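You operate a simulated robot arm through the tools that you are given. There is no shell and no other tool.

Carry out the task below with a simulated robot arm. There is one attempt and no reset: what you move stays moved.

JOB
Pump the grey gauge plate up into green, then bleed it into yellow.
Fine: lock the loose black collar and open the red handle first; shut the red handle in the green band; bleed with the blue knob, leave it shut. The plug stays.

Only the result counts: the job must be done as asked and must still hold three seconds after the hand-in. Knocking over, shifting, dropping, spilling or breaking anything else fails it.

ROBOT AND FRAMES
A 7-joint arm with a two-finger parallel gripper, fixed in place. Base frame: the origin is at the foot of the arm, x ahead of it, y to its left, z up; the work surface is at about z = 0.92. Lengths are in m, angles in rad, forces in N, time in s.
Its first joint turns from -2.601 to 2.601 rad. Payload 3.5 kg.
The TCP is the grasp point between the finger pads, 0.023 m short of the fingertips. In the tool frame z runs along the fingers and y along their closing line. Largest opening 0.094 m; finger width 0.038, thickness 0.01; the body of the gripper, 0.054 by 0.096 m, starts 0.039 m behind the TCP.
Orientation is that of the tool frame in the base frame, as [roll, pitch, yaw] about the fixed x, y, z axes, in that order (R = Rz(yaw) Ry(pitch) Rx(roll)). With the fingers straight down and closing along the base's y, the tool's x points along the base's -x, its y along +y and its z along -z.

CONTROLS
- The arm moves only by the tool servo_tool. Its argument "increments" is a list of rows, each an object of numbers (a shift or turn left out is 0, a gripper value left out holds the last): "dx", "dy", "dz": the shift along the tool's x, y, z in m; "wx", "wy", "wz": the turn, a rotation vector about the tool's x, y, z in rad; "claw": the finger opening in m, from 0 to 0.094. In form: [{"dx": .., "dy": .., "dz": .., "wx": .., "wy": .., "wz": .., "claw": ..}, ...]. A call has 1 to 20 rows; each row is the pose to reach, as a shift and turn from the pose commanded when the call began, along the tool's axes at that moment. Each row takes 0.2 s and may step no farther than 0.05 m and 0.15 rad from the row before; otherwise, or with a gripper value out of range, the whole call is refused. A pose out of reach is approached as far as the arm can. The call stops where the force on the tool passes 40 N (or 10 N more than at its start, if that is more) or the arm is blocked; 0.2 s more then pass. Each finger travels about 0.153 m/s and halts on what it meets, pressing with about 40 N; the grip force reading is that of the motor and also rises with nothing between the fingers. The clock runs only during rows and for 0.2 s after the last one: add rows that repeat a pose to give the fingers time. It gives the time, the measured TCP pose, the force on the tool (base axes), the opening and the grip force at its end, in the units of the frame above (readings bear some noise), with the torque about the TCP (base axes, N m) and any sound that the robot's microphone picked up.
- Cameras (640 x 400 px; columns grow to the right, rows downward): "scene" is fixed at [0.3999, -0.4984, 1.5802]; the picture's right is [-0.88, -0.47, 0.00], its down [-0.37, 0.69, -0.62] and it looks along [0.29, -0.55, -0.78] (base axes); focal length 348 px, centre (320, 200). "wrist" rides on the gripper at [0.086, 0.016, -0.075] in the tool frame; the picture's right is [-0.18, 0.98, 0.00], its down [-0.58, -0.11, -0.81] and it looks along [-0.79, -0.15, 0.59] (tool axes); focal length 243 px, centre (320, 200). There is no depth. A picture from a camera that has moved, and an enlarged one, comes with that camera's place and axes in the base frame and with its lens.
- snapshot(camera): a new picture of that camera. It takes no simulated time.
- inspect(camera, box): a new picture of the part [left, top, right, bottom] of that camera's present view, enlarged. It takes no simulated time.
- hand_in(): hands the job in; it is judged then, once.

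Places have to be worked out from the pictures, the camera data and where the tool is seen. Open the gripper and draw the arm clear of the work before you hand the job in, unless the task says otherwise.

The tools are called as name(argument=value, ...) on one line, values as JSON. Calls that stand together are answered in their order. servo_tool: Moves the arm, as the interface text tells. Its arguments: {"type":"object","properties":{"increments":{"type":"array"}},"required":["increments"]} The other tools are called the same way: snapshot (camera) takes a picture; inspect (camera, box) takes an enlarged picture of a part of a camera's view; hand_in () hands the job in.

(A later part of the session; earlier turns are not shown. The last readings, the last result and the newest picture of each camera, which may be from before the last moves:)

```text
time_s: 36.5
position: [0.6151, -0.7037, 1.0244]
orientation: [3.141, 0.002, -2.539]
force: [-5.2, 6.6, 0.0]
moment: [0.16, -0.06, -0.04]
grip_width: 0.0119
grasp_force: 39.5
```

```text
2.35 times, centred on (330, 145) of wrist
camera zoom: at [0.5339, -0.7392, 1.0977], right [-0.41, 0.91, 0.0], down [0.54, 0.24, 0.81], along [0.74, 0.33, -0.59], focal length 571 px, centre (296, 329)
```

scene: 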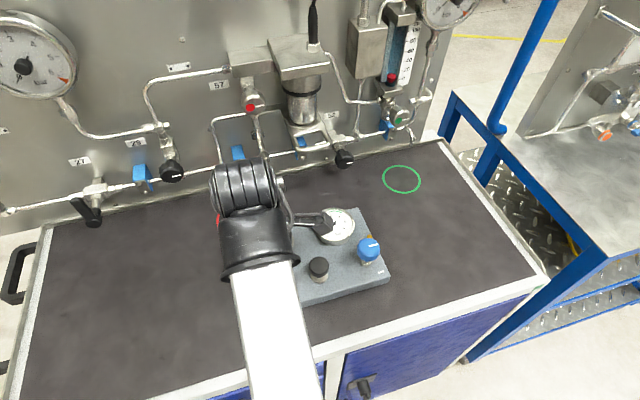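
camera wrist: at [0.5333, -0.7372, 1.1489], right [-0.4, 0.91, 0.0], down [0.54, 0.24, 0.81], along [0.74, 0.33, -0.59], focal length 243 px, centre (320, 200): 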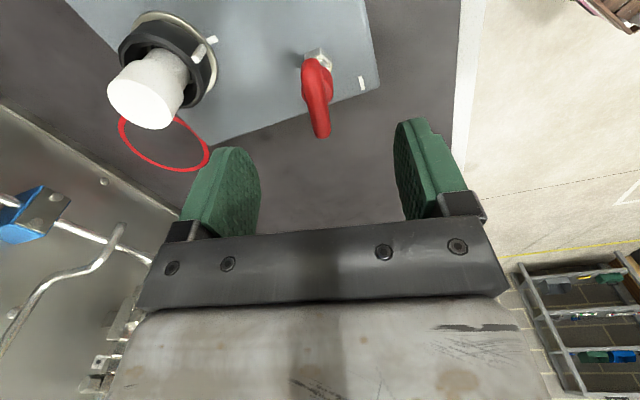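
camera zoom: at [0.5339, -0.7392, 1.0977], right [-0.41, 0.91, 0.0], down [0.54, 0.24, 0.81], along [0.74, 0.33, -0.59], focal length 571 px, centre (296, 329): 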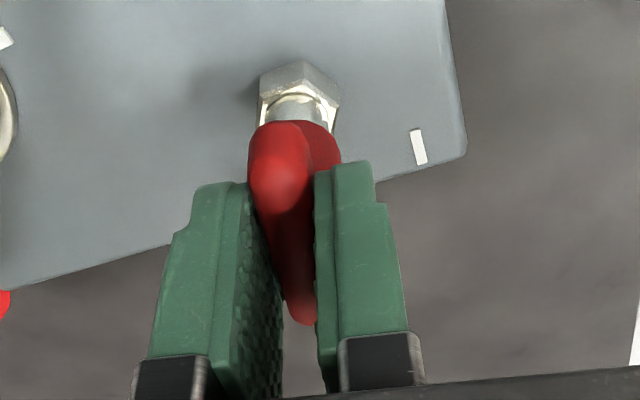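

Gripped at 11.9 mm. Now the last ~0.2 rad counter-clockwise.

servo_tool(increments=[{"dy": 0.001, "wz": -0.06}, {"dy": 0.001, "wz": -0.12}, {"dy": 0.001, "wz": -0.18}, {"dy": 0.001, "wz": -0.21}])

inspect(camera="wrist", box=[200, 60, 460, 230])

```text
time_s: 37.5
position: [0.6147, -0.7043, 1.024]
orientation: [-3.138, 0.004, -2.331]
force: [2.6, -10.7, 2.3]
moment: [0.01, -0.11, -1.7]
grip_width: 0.0124
grasp_force: 40.2
```

```text
2.35 times, centred on (330, 145) of wrist
camera zoom: at [0.543, -0.7547, 1.0977], right [-0.59, 0.81, 0.0], down [0.48, 0.35, 0.81], along [0.66, 0.47, -0.59], focal length 571 px, centre (296, 329)
```

zoom: 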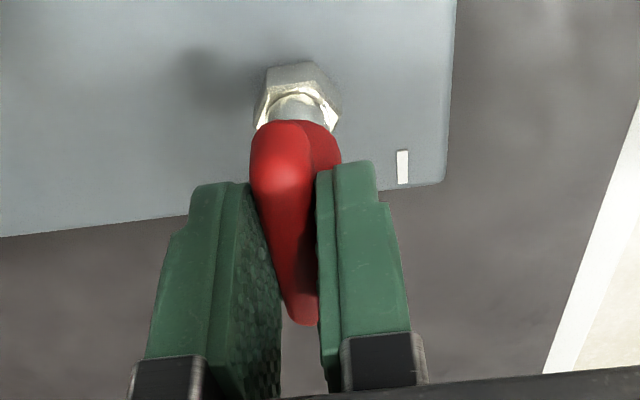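

A firm -1.7 N·m at yaw 225° shows the open stop, with the bar parallel to its mark. I'll release, lift, close the fingers and head over the black pump button.

servo_tool(increments=[{"wz": 0.02, "claw": 0.03}, {"wz": 0.02, "claw": 0.05}, {"dz": -0.03, "wz": 0.02}, {"dz": -0.06, "wz": 0.02, "claw": 0.0}, {"dx": 0.04, "dy": 0.001, "dz": -0.07, "wz": 0.02}, {"dx": 0.08, "dy": 0.003, "dz": -0.07, "wz": 0.02}, {"dx": 0.098, "dy": 0.003, "dz": -0.07, "wz": 0.02}, {"dx": 0.098, "dy": 0.003, "dz": -0.07, "wz": 0.02}])

snapshot(camera="wrist")

snapshot(camera="scene")

```text
time_s: 39.3
position: [0.5465, -0.7692, 1.0977]
orientation: [-3.14, 0.003, -2.348]
force: [-0.2, 0.7, 0.3]
moment: [0.0, -0.02, 0.01]
grip_width: 0.0001
grasp_force: 40.0
```

```text
taken
camera wrist: at [0.4737, -0.8198, 1.1705], right [-0.57, 0.82, 0.0], down [0.48, 0.34, 0.81], along [0.66, 0.46, -0.59], focal length 243 px, centre (320, 200)
```

wrist: 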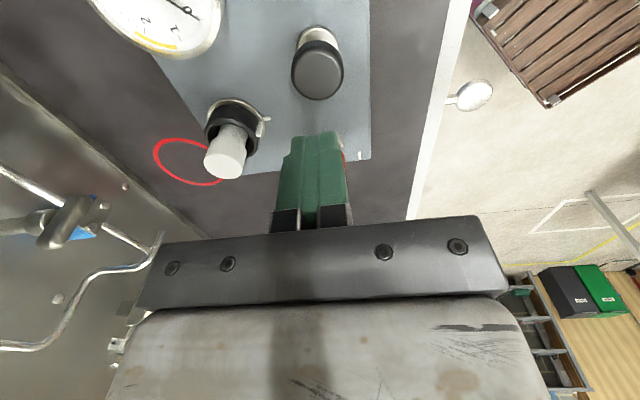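

```text
taken
```

scene: 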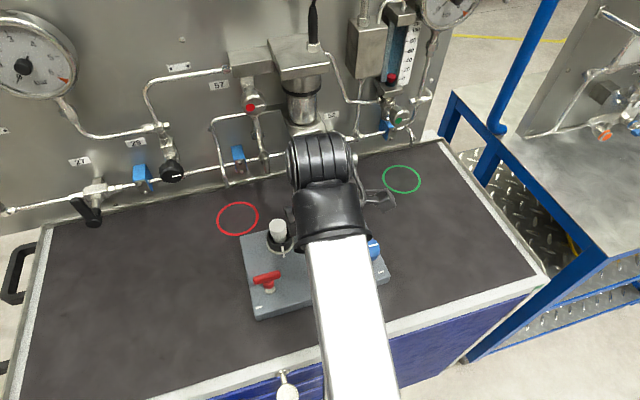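

The red handle is parallel to the mark and the button is centred under the tool. I'll descend with closed fingers toward its top (z ≈ 0.995) and feel for contact.

servo_tool(increments=[{"dz": 0.03}, {"dz": 0.06}, {"dz": 0.07}, {"dz": 0.075}, {"dz": 0.08}, {"dz": 0.085}])

snapshot(camera="wrist")

```text
time_s: 40.7
position: [0.5451, -0.7714, 1.011]
orientation: [-3.14, 0.005, -2.347]
force: [1.1, -1.1, 4.9]
moment: [-0.01, -0.07, -0.01]
grip_width: 0.0002
grasp_force: 39.8
heard: click
```

```text
taken
camera wrist: at [0.4732, -0.8216, 1.0837], right [-0.57, 0.82, 0.0], down [0.48, 0.34, 0.81], along [0.66, 0.46, -0.59], focal length 243 px, centre (320, 200)
```

wrist: 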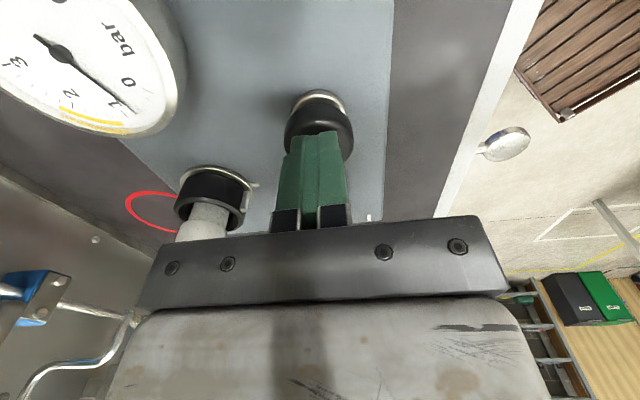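

A click at ~5 N, and the wrist camera sees the gauge from here: the needle moved. I'll read it enlarged.

inspect(camera="wrist", box=[0, 0, 200, 150])

```text
2.67 times, centred on (100, 75) of wrist
camera zoom: at [0.4732, -0.8216, 1.0837], right [-0.57, 0.82, 0.0], down [0.48, 0.34, 0.81], along [0.66, 0.46, -0.59], focal length 647 px, centre (907, 533)
```

zoom: 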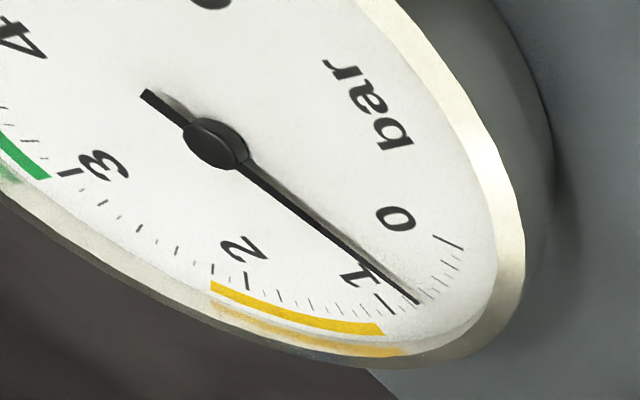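

Needle at about 0.75 bar after one stroke. I'll release and press a second time.

servo_tool(increments=[{"dz": -0.01}, {"dz": -0.02}, {"dz": -0.02}, {"dz": -0.02}, {"dz": -0.01}, {"dz": 0.0}, {"dz": 0.0}])

inspect(camera="wrist", box=[0, 0, 200, 150])

```text
time_s: 42.3
position: [0.5444, -0.7712, 1.0119]
orientation: [-3.14, 0.005, -2.348]
force: [1.5, 0.2, 4.2]
moment: [-0.01, -0.04, 0.03]
grip_width: 0.0
grasp_force: 40.0
```

```text
2.67 times, centred on (100, 75) of wrist
camera zoom: at [0.4733, -0.8204, 1.0848], right [-0.57, 0.82, 0.0], down [0.48, 0.34, 0.81], along [0.66, 0.46, -0.59], focal length 647 px, centre (907, 533)
```

zoom: 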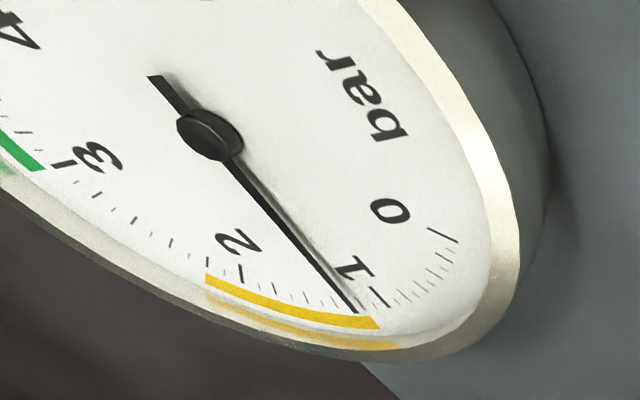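

The needle reads about 1.15 now but no click was heard. I'll press 2 mm deeper to see whether that stroke completes.

servo_tool(increments=[{"dz": 0.002}, {"dz": 0.003}, {"dz": 0.003}])

inspect(camera="wrist", box=[0, 0, 200, 150])

```text
time_s: 43.1
position: [0.5447, -0.7696, 1.0066]
orientation: [-3.14, 0.003, -2.349]
force: [1.5, -1.9, 6.1]
moment: [-0.08, -0.04, 0.0]
grip_width: 0.0
grasp_force: 39.6
heard: click
```

```text
2.67 times, centred on (100, 75) of wrist
camera zoom: at [0.4726, -0.8194, 1.0807], right [-0.57, 0.82, 0.0], down [0.48, 0.34, 0.81], along [0.66, 0.46, -0.59], focal length 647 px, centre (907, 533)
```

zoom: 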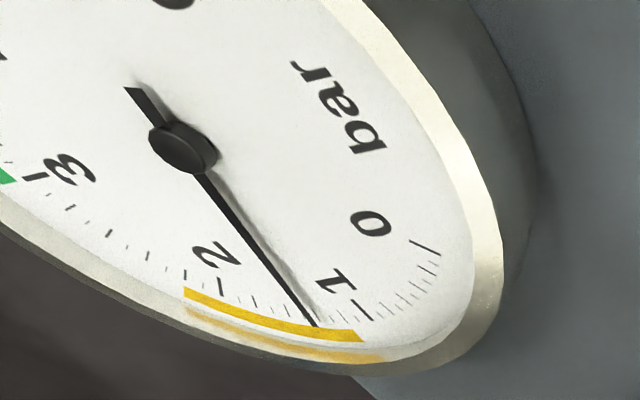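

Click heard; I'll release and wait so the needle settles.

servo_tool(increments=[{"dz": -0.01}, {"dz": -0.02}, {"dz": -0.02}, {"dz": -0.02}, {"dz": -0.02}, {"dz": -0.02}, {"dz": -0.02}])

inspect(camera="wrist", box=[0, 0, 200, 150])

```text
time_s: 44.7
position: [0.5441, -0.7701, 1.0264]
orientation: [-3.139, 0.004, -2.35]
force: [0.0, -0.7, 0.1]
moment: [-0.01, 0.01, -0.03]
grip_width: 0.0
grasp_force: 40.6
```

```text
2.67 times, centred on (100, 75) of wrist
camera zoom: at [0.473, -0.8197, 1.1005], right [-0.57, 0.82, 0.0], down [0.48, 0.34, 0.81], along [0.66, 0.46, -0.59], focal length 647 px, centre (907, 533)
```

zoom: 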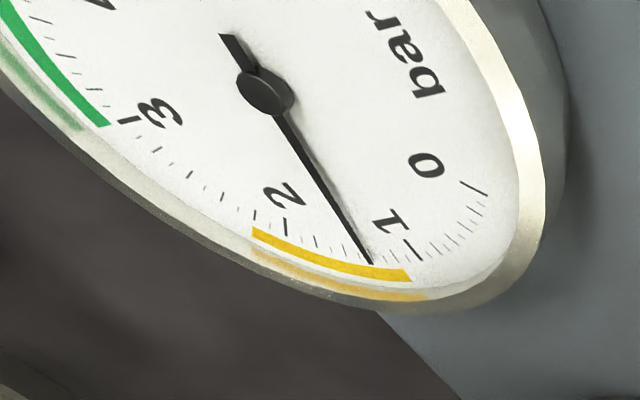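

Settled at roughly 1.3 bar after two strokes (~0.65 each). Third full stroke, then release and settle.

servo_tool(increments=[{"dz": 0.01}, {"dz": 0.02}, {"dz": 0.023}, {"dz": 0.023}, {"dz": 0.01}, {"dz": 0.0}, {"dz": 0.0}, {"dz": 0.0}])

inspect(camera="wrist", box=[0, 0, 200, 150])

```text
time_s: 46.5
position: [0.5452, -0.7702, 1.0254]
orientation: [-3.141, 0.004, -2.349]
force: [-0.6, 0.0, 0.2]
moment: [-0.01, 0.0, 0.0]
grip_width: 0.0001
grasp_force: 40.7
heard: click
```

```text
2.67 times, centred on (100, 75) of wrist
camera zoom: at [0.4719, -0.8201, 1.0991], right [-0.57, 0.82, 0.0], down [0.48, 0.34, 0.81], along [0.66, 0.46, -0.59], focal length 647 px, centre (907, 533)
```

zoom: 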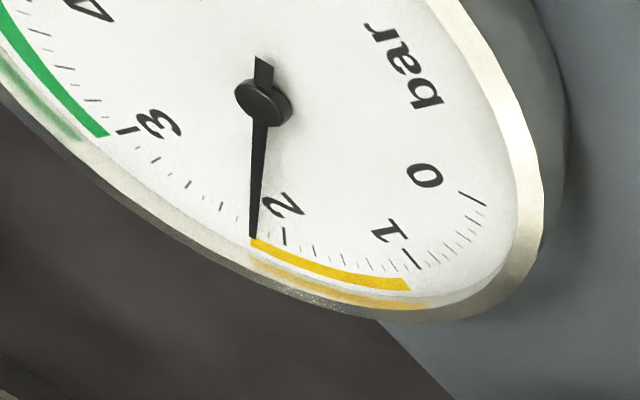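

About 2.2 bar now. Fourth stroke.

servo_tool(increments=[{"dz": 0.01}, {"dz": 0.02}, {"dz": 0.023}, {"dz": 0.023}, {"dz": 0.01}, {"dz": 0.0}, {"dz": 0.0}, {"dz": 0.0}, {"dz": 0.0}, {"dz": 0.0}])

inspect(camera="wrist", box=[0, 0, 200, 150])

```text
time_s: 48.7
position: [0.546, -0.7695, 1.0255]
orientation: [-3.139, 0.003, -2.349]
force: [-1.0, 0.4, 0.7]
moment: [0.04, 0.02, -0.02]
grip_width: 0.0001
grasp_force: 39.9
heard: click
```

```text
2.67 times, centred on (100, 75) of wrist
camera zoom: at [0.4733, -0.8195, 1.0999], right [-0.57, 0.82, 0.0], down [0.48, 0.34, 0.81], along [0.66, 0.46, -0.59], focal length 647 px, centre (907, 533)
```

zoom: 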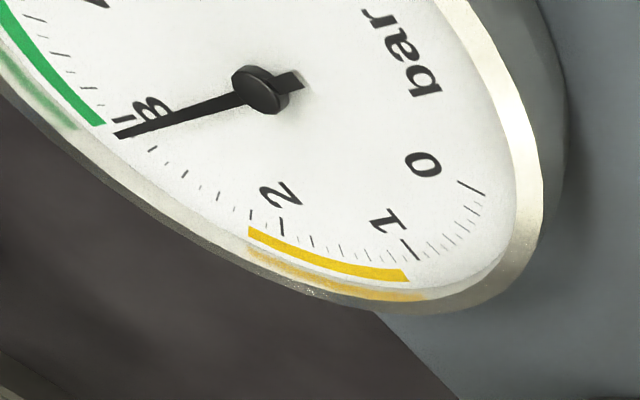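

About 2.9 bar, so one more stroke should land near 3.6. Fifth stroke.

servo_tool(increments=[{"dz": 0.01}, {"dz": 0.02}, {"dz": 0.023}, {"dz": 0.023}, {"dz": 0.01}, {"dz": 0.0}, {"dz": 0.0}, {"dz": 0.0}, {"dz": 0.0}, {"dz": -0.03}])

inspect(camera="wrist", box=[0, 0, 200, 150])

```text
time_s: 50.9
position: [0.5456, -0.768, 1.0579]
orientation: [-3.14, 0.004, -2.35]
force: [-0.2, 1.2, 0.3]
moment: [-0.03, -0.02, 0.02]
grip_width: 0.0
grasp_force: 40.3
heard: click
```

```text
2.67 times, centred on (100, 75) of wrist
camera zoom: at [0.4728, -0.8183, 1.1315], right [-0.57, 0.82, 0.0], down [0.48, 0.34, 0.81], along [0.66, 0.46, -0.59], focal length 647 px, centre (907, 533)
```

zoom: 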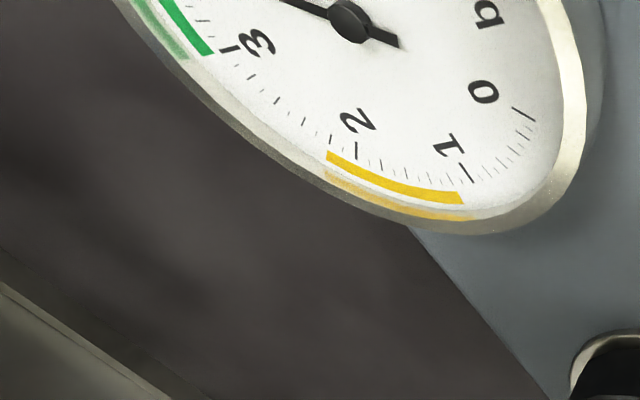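

The needle appears to be in the green. I'll go over the red handle, turning toward the wrist limit so I can clamp the bar by its ends, and confirm the gauge with the scene camera.

servo_tool(increments=[{"dz": -0.03}, {"dx": -0.04, "dy": -0.002, "dz": -0.04}, {"dx": -0.08, "dy": -0.003, "dz": -0.04, "claw": 0.075}, {"dx": -0.0947, "dy": -0.004, "dz": -0.04, "wz": -0.1}, {"dx": -0.0947, "dy": -0.004, "dz": -0.04, "wz": -0.25}, {"dx": -0.0947, "dy": -0.004, "dz": -0.04, "wz": -0.4}, {"dx": -0.0947, "dy": -0.004, "dz": -0.04, "wz": -0.55}, {"dx": -0.0947, "dy": -0.004, "dz": -0.04, "wz": -0.7}, {"dx": -0.0947, "dy": -0.004, "dz": -0.04, "wz": -0.85}, {"dx": -0.0947, "dy": -0.004, "dz": -0.04, "wz": -1.0}, {"dx": -0.0947, "dy": -0.004, "dz": -0.04, "wz": -1.15}, {"dx": -0.0947, "dy": -0.004, "dz": -0.04, "wz": -1.3}, {"dx": -0.0947, "dy": -0.004, "dz": -0.04, "wz": -1.4}, {"dx": -0.0947, "dy": -0.004, "dz": -0.04, "wz": -1.4}])

inspect(camera="scene", box=[300, 195, 390, 255])

snapshot(camera="wrist")

```text
time_s: 53.9
position: [0.6147, -0.7061, 1.0959]
orientation: [-3.135, 0.0, -0.948]
force: [0.0, 0.0, 0.0]
moment: [0.01, 0.01, -0.01]
grip_width: 0.0751
grasp_force: 0.1
```

```text
6.67 times, centred on (345, 225) of scene
camera zoom: at [0.3999, -0.4984, 1.5802], right [-0.88, -0.47, 0.0], down [-0.37, 0.69, -0.62], along [0.29, -0.55, -0.78], focal length 2322 px, centre (153, 33)
```

zoom: 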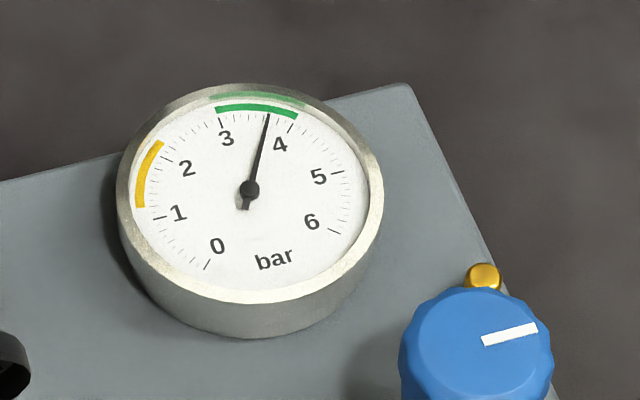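

```text
taken
camera wrist: at [0.6515, -0.7863, 1.1701], right [-0.91, -0.42, 0.0], down [-0.25, 0.53, 0.81], along [-0.34, 0.73, -0.59], focal length 243 px, centre (320, 200)
```

wrist: 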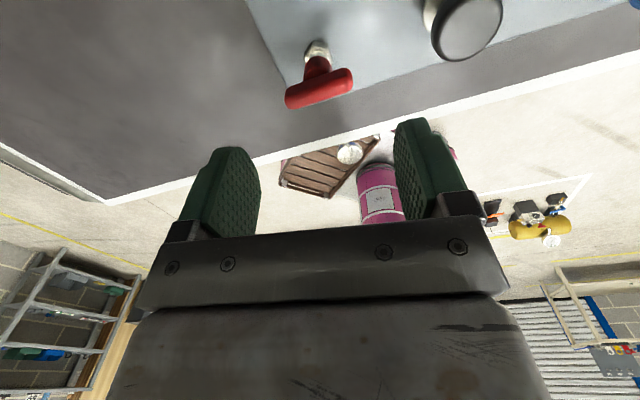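

The gauge reads about 3.65, inside green, and the plate hasn't moved. I'll descend and clamp the bar by its ends.

servo_tool(increments=[{"dx": -0.002, "dy": -0.0015, "dz": 0.04}, {"dx": -0.002, "dy": -0.0015, "dz": 0.065}, {"dx": -0.002, "dy": -0.0015, "dz": 0.071}, {"dx": -0.002, "dy": -0.0015, "dz": 0.071, "claw": 0.06}, {"dx": -0.002, "dy": -0.0015, "dz": 0.071, "claw": 0.035}, {"dx": -0.002, "dy": -0.0015, "dz": 0.071, "claw": 0.035}])

inspect(camera="wrist", box=[200, 60, 460, 230])

```text
time_s: 55.3
position: [0.6147, -0.7028, 1.0232]
orientation: [-3.138, 0.0, -0.95]
force: [-0.2, -0.6, -0.4]
moment: [-0.56, 0.07, 0.04]
grip_width: 0.0512
grasp_force: 40.1
```

```text
2.35 times, centred on (330, 145) of wrist
camera zoom: at [0.6517, -0.7827, 1.0981], right [-0.91, -0.42, 0.0], down [-0.25, 0.53, 0.81], along [-0.34, 0.73, -0.59], focal length 571 px, centre (296, 329)
```

zoom: 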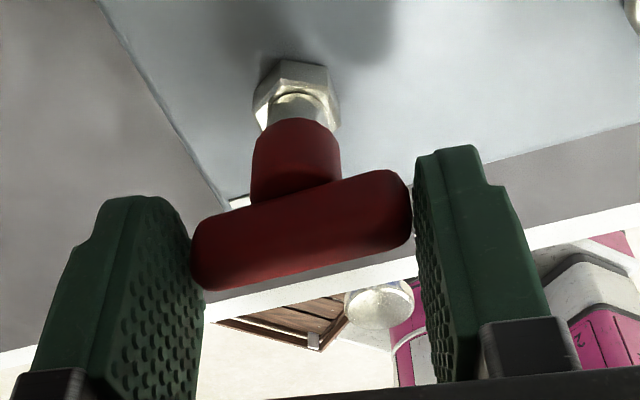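

Clamped. I'll turn clockwise in stages to close the handle.

servo_tool(increments=[{"wz": 0.1}, {"wz": 0.2}, {"wz": 0.3}, {"wz": 0.4}, {"wz": 0.5}, {"wz": 0.6}, {"wz": 0.7}, {"wz": 0.8}])

inspect(camera="wrist", box=[200, 60, 460, 230])

```text
time_s: 57.1
position: [0.615, -0.7022, 1.025]
orientation: [-3.14, 0.004, -1.753]
force: [1.4, 8.6, -0.2]
moment: [-0.08, 0.16, 0.06]
grip_width: 0.0509
grasp_force: 39.9
```

```text
2.35 times, centred on (330, 145) of wrist
camera zoom: at [0.5845, -0.7857, 1.0979], right [-0.93, 0.36, 0.0], down [0.21, 0.55, 0.81], along [0.29, 0.76, -0.59], focal length 571 px, centre (296, 329)
```

zoom: 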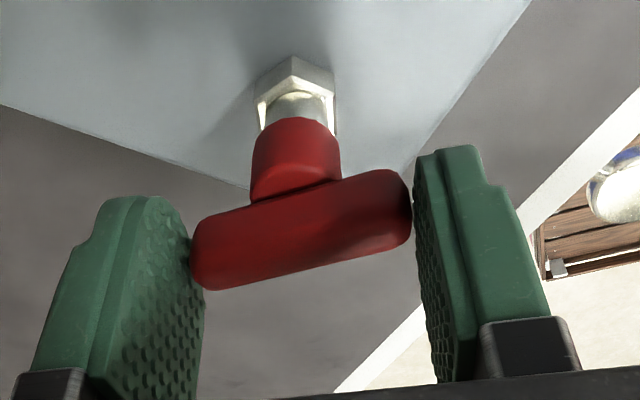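

The handle follows. I'll continue clockwise toward its shut stop.

servo_tool(increments=[{"wz": 0.1}, {"wz": 0.2}, {"wz": 0.3}, {"wz": 0.4}, {"wz": 0.5}, {"wz": 0.6}, {"wz": 0.7}, {"wz": 0.75}])

inspect(camera="wrist", box=[200, 60, 460, 230])

snapshot(camera="scene")

```text
time_s: 58.9
position: [0.6153, -0.7042, 1.0249]
orientation: [-3.141, 0.005, -2.5]
force: [6.8, 11.2, -0.3]
moment: [-0.15, 0.22, 0.07]
grip_width: 0.0509
grasp_force: 40.0
```

```text
2.35 times, centred on (330, 145) of wrist
camera zoom: at [0.5361, -0.7421, 1.0984], right [-0.44, 0.9, 0.0], down [0.53, 0.26, 0.81], along [0.73, 0.36, -0.59], focal length 571 px, centre (296, 329)
```

zoom: 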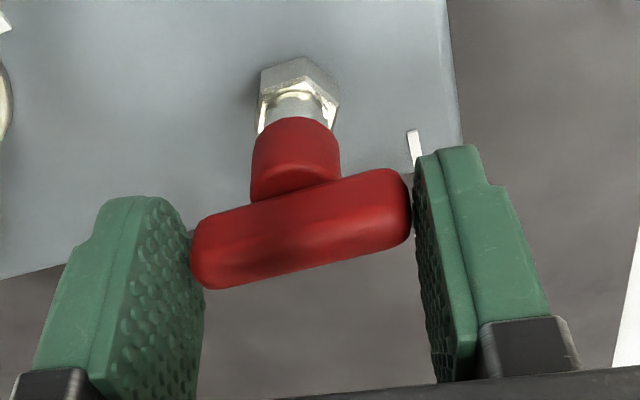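

```text
taken
```

scene: 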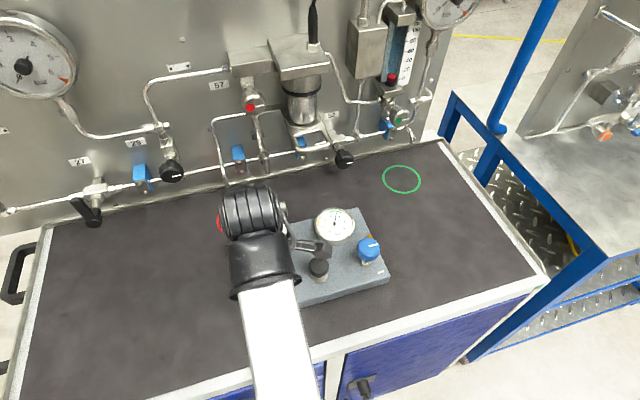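

89° turned, no stop torque yet. A little further.

servo_tool(increments=[{"wz": 0.03}, {"wz": 0.06}, {"wz": 0.08}, {"wz": 0.08}])

inspect(camera="scene", box=[300, 195, 390, 255])

inspect(camera="wrist", box=[200, 60, 460, 230])

```text
time_s: 59.9
position: [0.6127, -0.7049, 1.025]
orientation: [-3.139, 0.005, -2.579]
force: [3.6, 0.7, 0.1]
moment: [-0.08, -0.2, 0.76]
grip_width: 0.0511
grasp_force: 40.0
```

```text
6.67 times, centred on (345, 225) of scene
camera zoom: at [0.3999, -0.4984, 1.5802], right [-0.88, -0.47, 0.0], down [-0.37, 0.69, -0.62], along [0.29, -0.55, -0.78], focal length 2322 px, centre (153, 33)
```

zoom: 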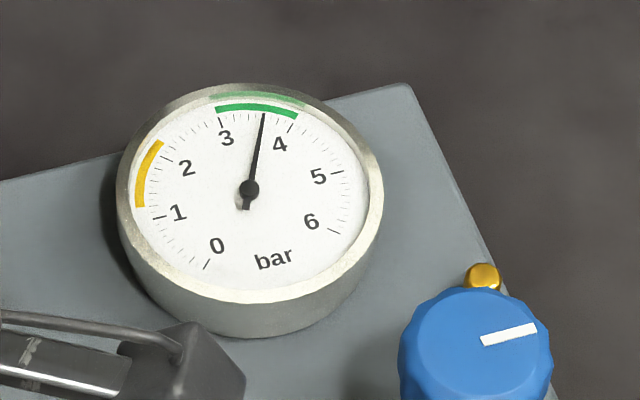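

```text
2.35 times, centred on (330, 145) of wrist
camera zoom: at [0.5321, -0.7363, 1.0995], right [-0.37, 0.93, 0.0], down [0.55, 0.22, 0.81], along [0.75, 0.3, -0.59], focal length 571 px, centre (296, 329)
```

zoom: 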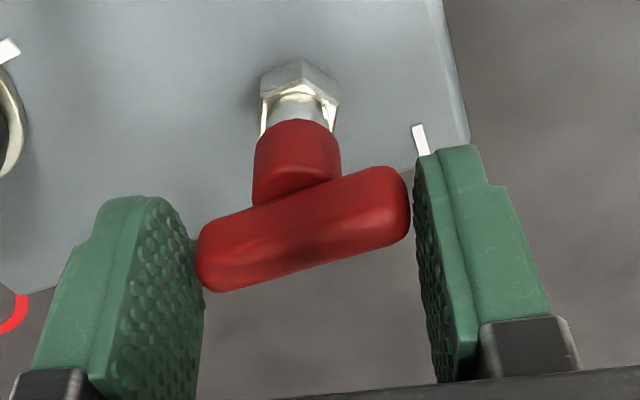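

The shut stop is felt (0.76 N·m) with the gauge at 3.6 in green. I'll release, lift and verify the handle before moving to the blue knob.

servo_tool(increments=[{"claw": 0.065}, {"claw": 0.08}, {"dz": -0.03}, {"dz": -0.06}, {"dz": -0.09}, {"dz": -0.09}])

snapshot(camera="wrist")

inspect(camera="wrist", box=[200, 0, 400, 120])

```text
time_s: 61.3
position: [0.6137, -0.7031, 1.1157]
orientation: [-3.141, 0.005, -2.579]
force: [0.4, 0.1, -0.1]
moment: [-0.02, -0.01, 0.02]
grip_width: 0.0801
grasp_force: 0.1
```

```text
taken
camera wrist: at [0.5307, -0.735, 1.1899], right [-0.37, 0.93, 0.0], down [0.55, 0.22, 0.81], along [0.75, 0.3, -0.59], focal length 243 px, centre (320, 200)
```

wrist: 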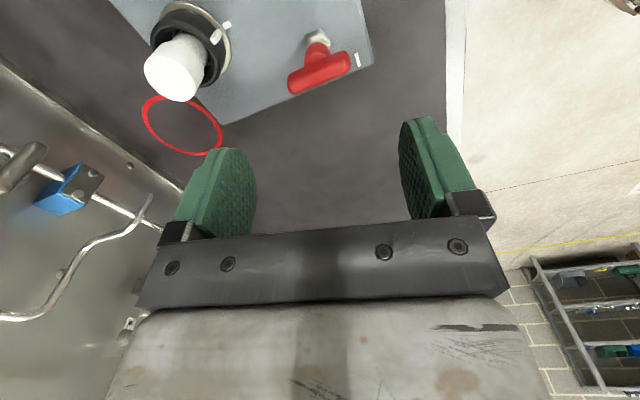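

```text
3.20 times, centred on (300, 60) of wrist
camera zoom: at [0.5307, -0.735, 1.1899], right [-0.37, 0.93, 0.0], down [0.55, 0.22, 0.81], along [0.75, 0.3, -0.59], focal length 776 px, centre (384, 648)
```

zoom: 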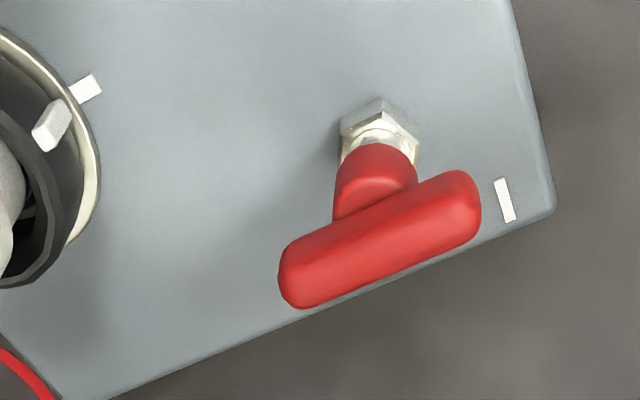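

The handle looks about 3° short of its original shut angle. To seat it fully I'll repeat the crosswise squeeze from yaw ≈ -0.95, which presses it clockwise against its stop.

servo_tool(increments=[{"wz": -0.15}, {"wz": -0.3}, {"wz": -0.45}, {"wz": -0.6}, {"wz": -0.75}, {"wz": -0.9}, {"wz": -1.05}, {"wz": -1.2}, {"wz": -1.35}, {"wz": -1.5}, {"wz": -1.62, "claw": 0.06}, {"wz": -1.62, "dz": 0.04}, {"wz": -1.62, "dz": 0.08}, {"wz": -1.62, "dz": 0.088}, {"wz": -1.62, "dz": 0.088}])

snapshot(camera="wrist")

```text
time_s: 64.5
position: [0.6145, -0.702, 1.0269]
orientation: [-3.136, -0.001, -0.958]
force: [0.7, 0.0, -0.2]
moment: [-0.01, 0.03, 0.0]
grip_width: 0.0599
grasp_force: 0.1
```

```text
taken
camera wrist: at [0.6513, -0.7826, 1.1011], right [-0.91, -0.41, 0.0], down [-0.25, 0.54, 0.81], along [-0.33, 0.74, -0.59], focal length 243 px, centre (320, 200)
```

wrist: 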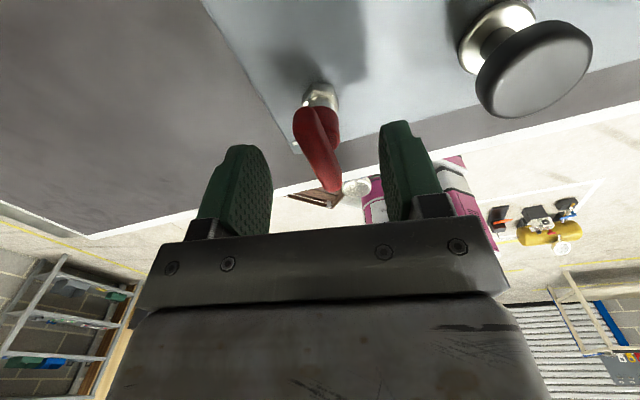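

The bar is between the fingers; I'll close on it to seat it, then release.

servo_tool(increments=[{"claw": 0.03}, {"claw": 0.005}, {"claw": 0.005}, {"claw": 0.005}])

inspect(camera="wrist", box=[200, 60, 460, 230])

inspect(camera="scene", box=[300, 195, 390, 255])

```text
time_s: 65.5
position: [0.6144, -0.703, 1.0276]
orientation: [-3.139, 0.001, -0.959]
force: [-5.2, -2.8, -0.3]
moment: [-0.28, 0.27, 1.87]
grip_width: 0.0182
grasp_force: 40.1
```

```text
2.35 times, centred on (330, 145) of wrist
camera zoom: at [0.651, -0.7828, 1.1011], right [-0.91, -0.41, 0.0], down [-0.25, 0.54, 0.81], along [-0.33, 0.73, -0.59], focal length 571 px, centre (296, 329)
```

zoom: 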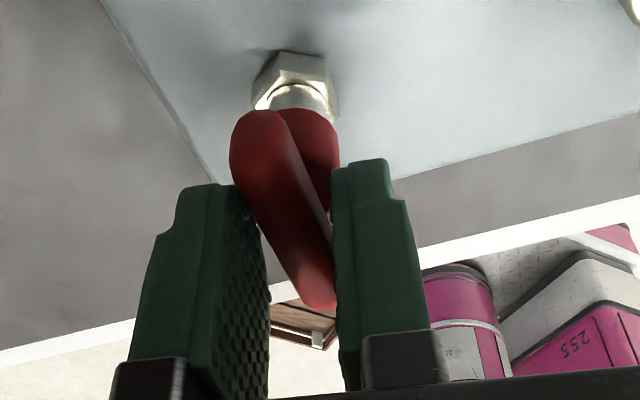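

```text
6.67 times, centred on (345, 225) of scene
camera zoom: at [0.3999, -0.4984, 1.5802], right [-0.88, -0.47, 0.0], down [-0.37, 0.69, -0.62], along [0.29, -0.55, -0.78], focal length 2322 px, centre (153, 33)
```

zoom: 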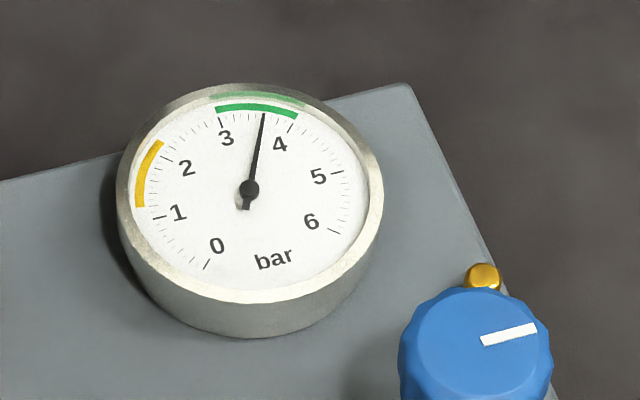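

That matches the original shut state (18.2 mm, +1.87 N·m) and the gauge holds 3.6 in green. I'll release, lift and move above the blue knob, turning so the wrist camera can watch the gauge.

servo_tool(increments=[{"claw": 0.05}, {"claw": 0.07}, {"dz": -0.04}, {"dz": -0.08}, {"dz": -0.09, "wz": 0.15}, {"dx": 0.007, "dy": 0.038, "dz": -0.09, "wz": 0.3}, {"dx": 0.014, "dy": 0.077, "dz": -0.09, "wz": 0.45}, {"dx": 0.021, "dy": 0.116, "dz": -0.09, "wz": 0.6}, {"dx": 0.028, "dy": 0.155, "dz": -0.09, "wz": 0.75}, {"dx": 0.035, "dy": 0.194, "dz": -0.09, "wz": 0.9}, {"dx": 0.035, "dy": 0.194, "dz": -0.09, "wz": 1.05}, {"dx": 0.035, "dy": 0.194, "dz": -0.09, "wz": 1.2}, {"dx": 0.035, "dy": 0.194, "dz": -0.09, "wz": 1.35}, {"dx": 0.035, "dy": 0.194, "dz": -0.09, "wz": 1.5}, {"dx": 0.035, "dy": 0.194, "dz": -0.09, "wz": 1.65}, {"dx": 0.035, "dy": 0.194, "dz": -0.09, "wz": 1.8}, {"dx": 0.035, "dy": 0.194, "dz": -0.09, "wz": 1.95}, {"dx": 0.035, "dy": 0.194, "dz": -0.09, "wz": 2.0}, {"dx": 0.035, "dy": 0.194, "dz": -0.09, "wz": 2.0}])

snapshot(camera="wrist")

snapshot(camera="scene")

```text
time_s: 69.5
position: [0.4748, -0.8445, 1.1168]
orientation: [3.14, 0.003, -2.961]
force: [0.5, 0.0, -0.5]
moment: [0.01, 0.03, 0.01]
grip_width: 0.0699
grasp_force: 0.0
```

```text
taken
camera wrist: at [0.3873, -0.8437, 1.1896], right [0.0, 1.0, 0.0], down [0.59, 0.0, 0.81], along [0.81, 0.0, -0.59], focal length 243 px, centre (320, 200)
```

wrist: 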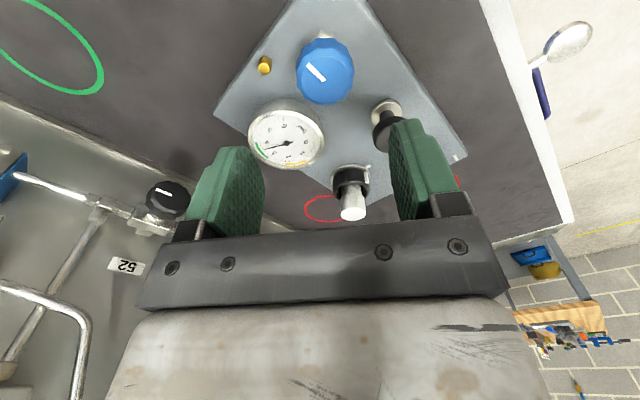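

```text
taken
```

scene: 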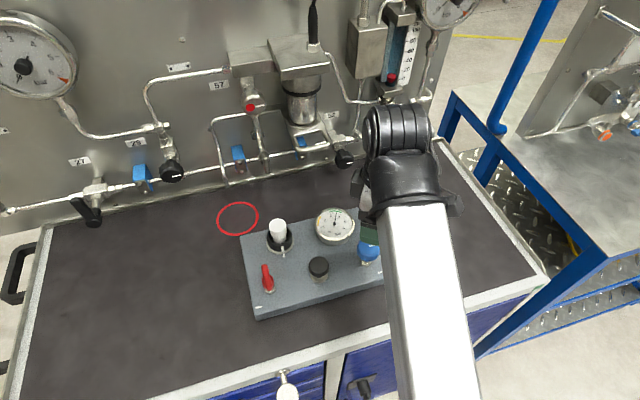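

Both cameras see the gauge. The knob is centred near (0.475, -0.840), top z ≈ 1.012, diameter ≈ 42 mm. I'll align and descend with a 60 mm opening to clear the brass fitting.

servo_tool(increments=[{"dx": -0.001, "dy": 0.0045, "dz": 0.03, "claw": 0.062}, {"dx": -0.001, "dy": 0.0045, "dz": 0.07}, {"dx": -0.001, "dy": 0.0045, "dz": 0.07}])

snapshot(camera="wrist")

snapshot(camera="scene")

```text
time_s: 70.3
position: [0.4766, -0.8396, 1.047]
orientation: [3.14, 0.004, -2.959]
force: [-0.1, -0.3, 0.7]
moment: [0.02, 0.0, 0.0]
grip_width: 0.062
grasp_force: 0.0
```

```text
taken
camera wrist: at [0.3889, -0.8386, 1.1203], right [0.0, 1.0, 0.0], down [0.59, 0.0, 0.81], along [0.81, 0.0, -0.59], focal length 243 px, centre (320, 200)
```

wrist: 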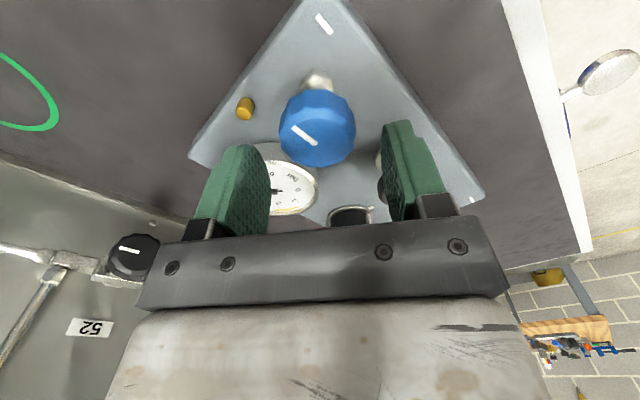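

```text
taken
```

scene: 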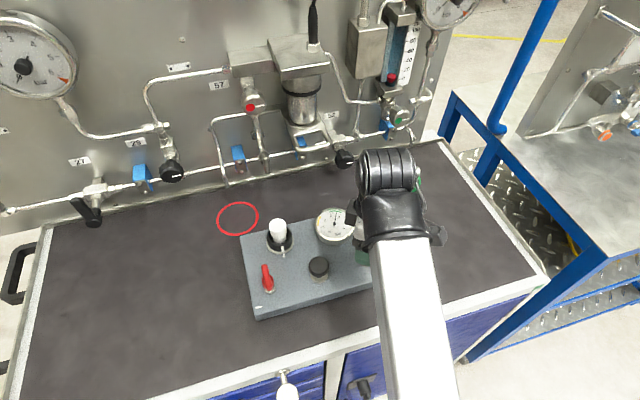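

The knob is on the tool axis and the gauge stays visible in the scene camera. I'll descend and grip.

servo_tool(increments=[{"dz": 0.02}, {"dz": 0.032}, {"dz": 0.032}, {"dz": 0.032, "claw": 0.05}, {"dz": 0.032, "claw": 0.03}, {"dz": 0.032, "claw": 0.03}])

snapshot(camera="wrist")

inspect(camera="scene", box=[300, 195, 390, 255])

```text
time_s: 71.7
position: [0.4781, -0.8407, 1.0131]
orientation: [3.141, 0.004, -2.958]
force: [3.9, -15.0, 0.1]
moment: [-0.38, -0.13, 0.03]
grip_width: 0.0411
grasp_force: 40.0
```

```text
taken
camera wrist: at [0.3894, -0.8399, 1.0872], right [0.0, 1.0, 0.0], down [0.59, 0.0, 0.81], along [0.81, 0.0, -0.59], focal length 243 px, centre (320, 200)
```

wrist: 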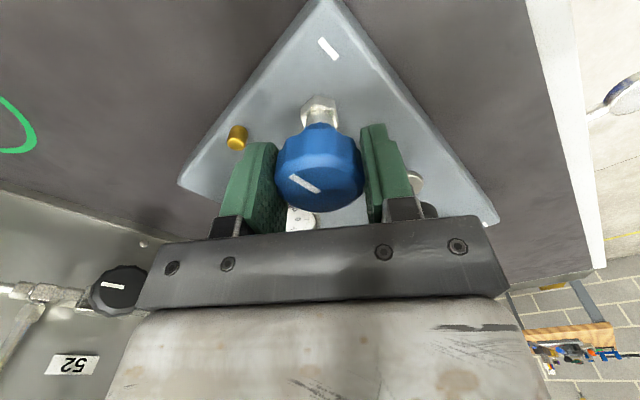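

```text
6.67 times, centred on (345, 225) of scene
camera zoom: at [0.3999, -0.4984, 1.5802], right [-0.88, -0.47, 0.0], down [-0.37, 0.69, -0.62], along [0.29, -0.55, -0.78], focal length 2322 px, centre (153, 33)
```

zoom: 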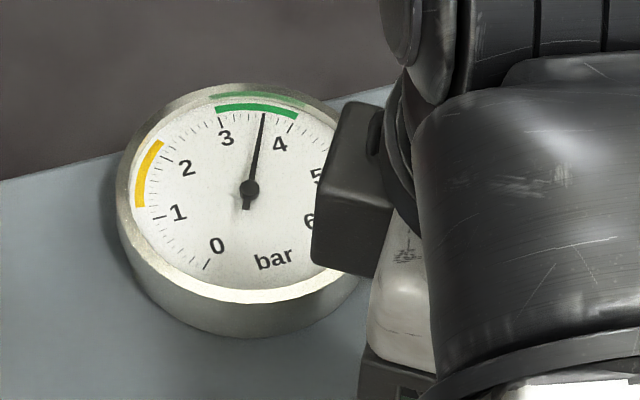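

The gauge (3.6) is in full view. I'll relieve the side load and turn the knob slightly counter-clockwise (0.1 rad).

servo_tool(increments=[{"dy": -0.002}, {"dy": -0.002, "wz": -0.05}, {"dy": -0.002, "wz": -0.1}])

inspect(camera="scene", box=[300, 195, 390, 255])

snapshot(camera="wrist")

```text
time_s: 72.5
position: [0.4769, -0.8405, 1.0139]
orientation: [3.136, 0.004, -2.858]
force: [6.6, -0.6, -0.1]
moment: [-0.11, 0.33, -0.08]
grip_width: 0.0413
grasp_force: 39.6
```

```text
6.67 times, centred on (345, 225) of scene
camera zoom: at [0.3999, -0.4984, 1.5802], right [-0.88, -0.47, 0.0], down [-0.37, 0.69, -0.62], along [0.29, -0.55, -0.78], focal length 2322 px, centre (153, 33)
```

zoom: 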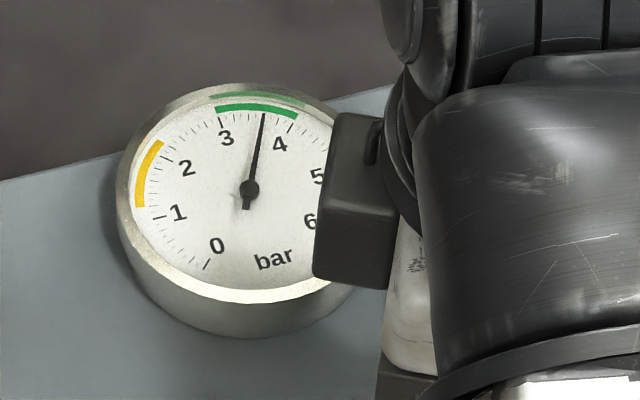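

```text
taken
camera wrist: at [0.3899, -0.8491, 1.0872], right [-0.1, 1.0, 0.0], down [0.59, 0.06, 0.81], along [0.8, 0.08, -0.59], focal length 243 px, centre (320, 200)
```

wrist: 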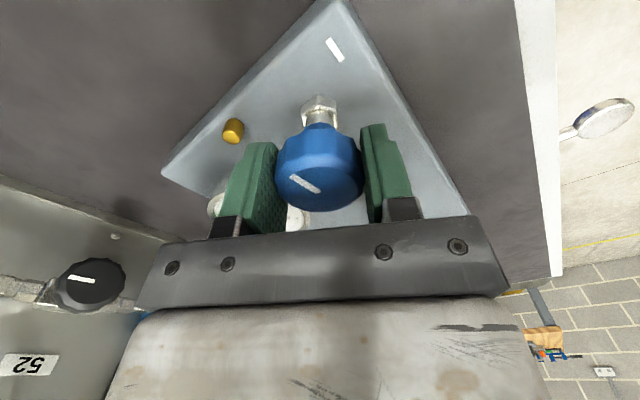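

The knob follows freely; no bleed yet. Another 0.15 rad.

servo_tool(increments=[{"wz": -0.08}, {"wz": -0.15}, {"wz": -0.15}])

inspect(camera="scene", box=[300, 195, 390, 255])

```text
time_s: 73.3
position: [0.4777, -0.8412, 1.0132]
orientation: [3.14, 0.006, -2.707]
force: [15.2, 5.8, 0.0]
moment: [0.04, -0.01, 0.06]
grip_width: 0.0414
grasp_force: 39.8
```

```text
6.67 times, centred on (345, 225) of scene
camera zoom: at [0.3999, -0.4984, 1.5802], right [-0.88, -0.47, 0.0], down [-0.37, 0.69, -0.62], along [0.29, -0.55, -0.78], focal length 2322 px, centre (153, 33)
```

zoom: 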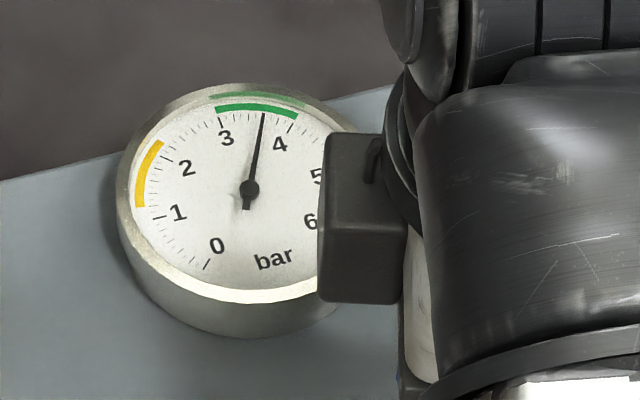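

Still 3.6 at 0.25 rad. I'll keep opening in 0.1 rad steps.

servo_tool(increments=[{"dx": -0.0014, "dy": -0.0006, "wz": -0.08}, {"dx": -0.0014, "dy": -0.0006, "wz": -0.15}])

inspect(camera="scene", box=[300, 195, 390, 255])

```text
time_s: 73.9
position: [0.4781, -0.8399, 1.0134]
orientation: [3.139, 0.003, -2.558]
force: [4.0, 10.7, 0.3]
moment: [0.45, -0.62, -0.05]
grip_width: 0.0415
grasp_force: 40.1
```

```text
6.67 times, centred on (345, 225) of scene
camera zoom: at [0.3999, -0.4984, 1.5802], right [-0.88, -0.47, 0.0], down [-0.37, 0.69, -0.62], along [0.29, -0.55, -0.78], focal length 2322 px, centre (153, 33)
```

zoom: 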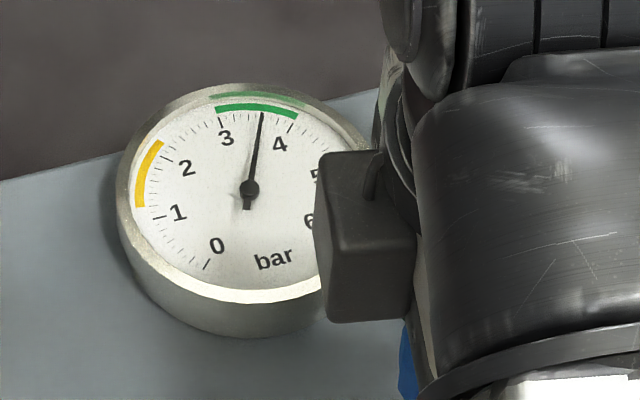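

0.4 rad open, with the needle possibly starting to fall. I'll hold briefly and re-read.

servo_tool(increments=[{"wz": 0.0}, {"wz": 0.0}, {"wz": 0.0}])

inspect(camera="scene", box=[300, 195, 390, 255])

snapshot(camera="wrist")

```text
time_s: 74.7
position: [0.4768, -0.8415, 1.0132]
orientation: [3.139, 0.004, -2.559]
force: [-4.4, 8.3, -0.1]
moment: [0.26, -0.37, 0.06]
grip_width: 0.0416
grasp_force: 39.9
```

```text
6.67 times, centred on (345, 225) of scene
camera zoom: at [0.3999, -0.4984, 1.5802], right [-0.88, -0.47, 0.0], down [-0.37, 0.69, -0.62], along [0.29, -0.55, -0.78], focal length 2322 px, centre (153, 33)
```

zoom: 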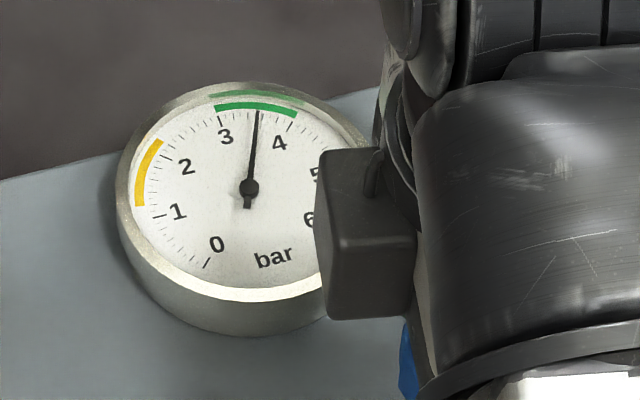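

```text
taken
camera wrist: at [0.3966, -0.8752, 1.0877], right [-0.39, 0.92, 0.0], down [0.54, 0.23, 0.81], along [0.74, 0.31, -0.59], focal length 243 px, centre (320, 200)
```

wrist: 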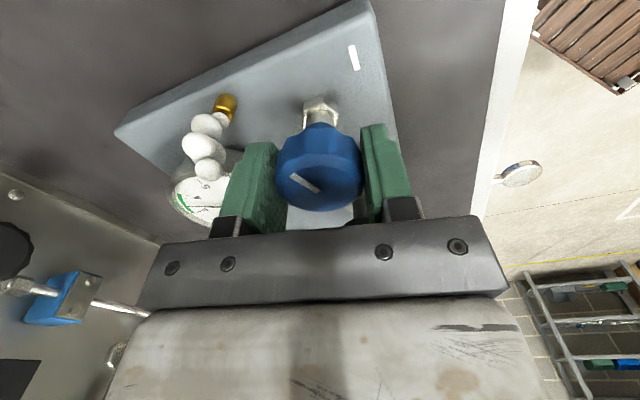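

Vapour is puffing from the brass fitting and the needle is at about 3.5, falling slowly. I'll open 0.1 rad more and hold about a second.

servo_tool(increments=[{"dy": 0.001, "wz": -0.1}, {"dy": 0.001, "wz": -0.1}, {"dy": 0.001, "wz": -0.1}, {"dy": 0.001, "wz": -0.1}, {"dy": 0.001, "wz": -0.1}])

inspect(camera="scene", box=[300, 195, 390, 255])

```text
time_s: 75.9
position: [0.4778, -0.8413, 1.0135]
orientation: [-3.14, 0.004, -2.459]
force: [-6.1, 4.5, 0.4]
moment: [-0.07, 0.19, -0.04]
grip_width: 0.0412
grasp_force: 40.3
```

```text
6.67 times, centred on (345, 225) of scene
camera zoom: at [0.3999, -0.4984, 1.5802], right [-0.88, -0.47, 0.0], down [-0.37, 0.69, -0.62], along [0.29, -0.55, -0.78], focal length 2322 px, centre (153, 33)
```

zoom: 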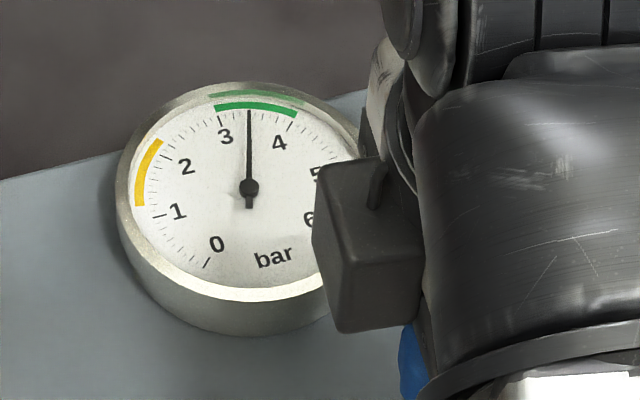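

About 3.4 bar. The rate is still slow, so I'll open another 0.2 rad and hold.

servo_tool(increments=[{"wz": -0.1}, {"wz": -0.2}, {"wz": -0.2}, {"wz": -0.2}, {"wz": -0.2}])

inspect(camera="scene", box=[300, 195, 390, 255])

```text
time_s: 77.1
position: [0.4766, -0.8428, 1.013]
orientation: [-3.141, 0.004, -2.256]
force: [-7.6, -5.8, 0.4]
moment: [-0.04, 0.06, 0.05]
grip_width: 0.041
grasp_force: 39.9
```

```text
6.67 times, centred on (345, 225) of scene
camera zoom: at [0.3999, -0.4984, 1.5802], right [-0.88, -0.47, 0.0], down [-0.37, 0.69, -0.62], along [0.29, -0.55, -0.78], focal length 2322 px, centre (153, 33)
```

zoom: 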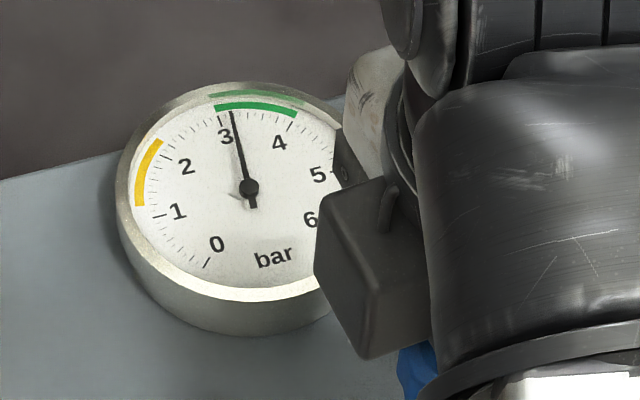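

About 3.15, falling ~0.25 per second. I'll hold for 2 s.

servo_tool(increments=[{"wz": 0.0}, {"wz": 0.0}, {"wz": 0.0}, {"wz": 0.0}, {"wz": 0.0}, {"wz": 0.0}, {"wz": 0.0}, {"wz": 0.0}, {"wz": 0.0}])

inspect(camera="scene", box=[300, 195, 390, 255])

```text
time_s: 79.1
position: [0.4782, -0.8415, 1.0137]
orientation: [-3.139, 0.003, -2.258]
force: [-5.8, -15.5, -0.3]
moment: [-0.23, 0.11, -0.03]
grip_width: 0.041
grasp_force: 39.8
```

```text
6.67 times, centred on (345, 225) of scene
camera zoom: at [0.3999, -0.4984, 1.5802], right [-0.88, -0.47, 0.0], down [-0.37, 0.69, -0.62], along [0.29, -0.55, -0.78], focal length 2322 px, centre (153, 33)
```

zoom: 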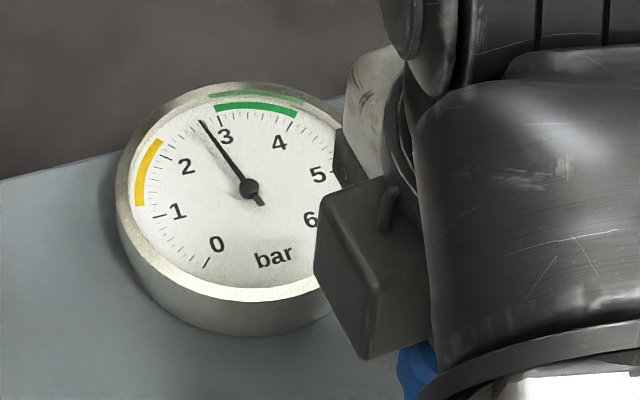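

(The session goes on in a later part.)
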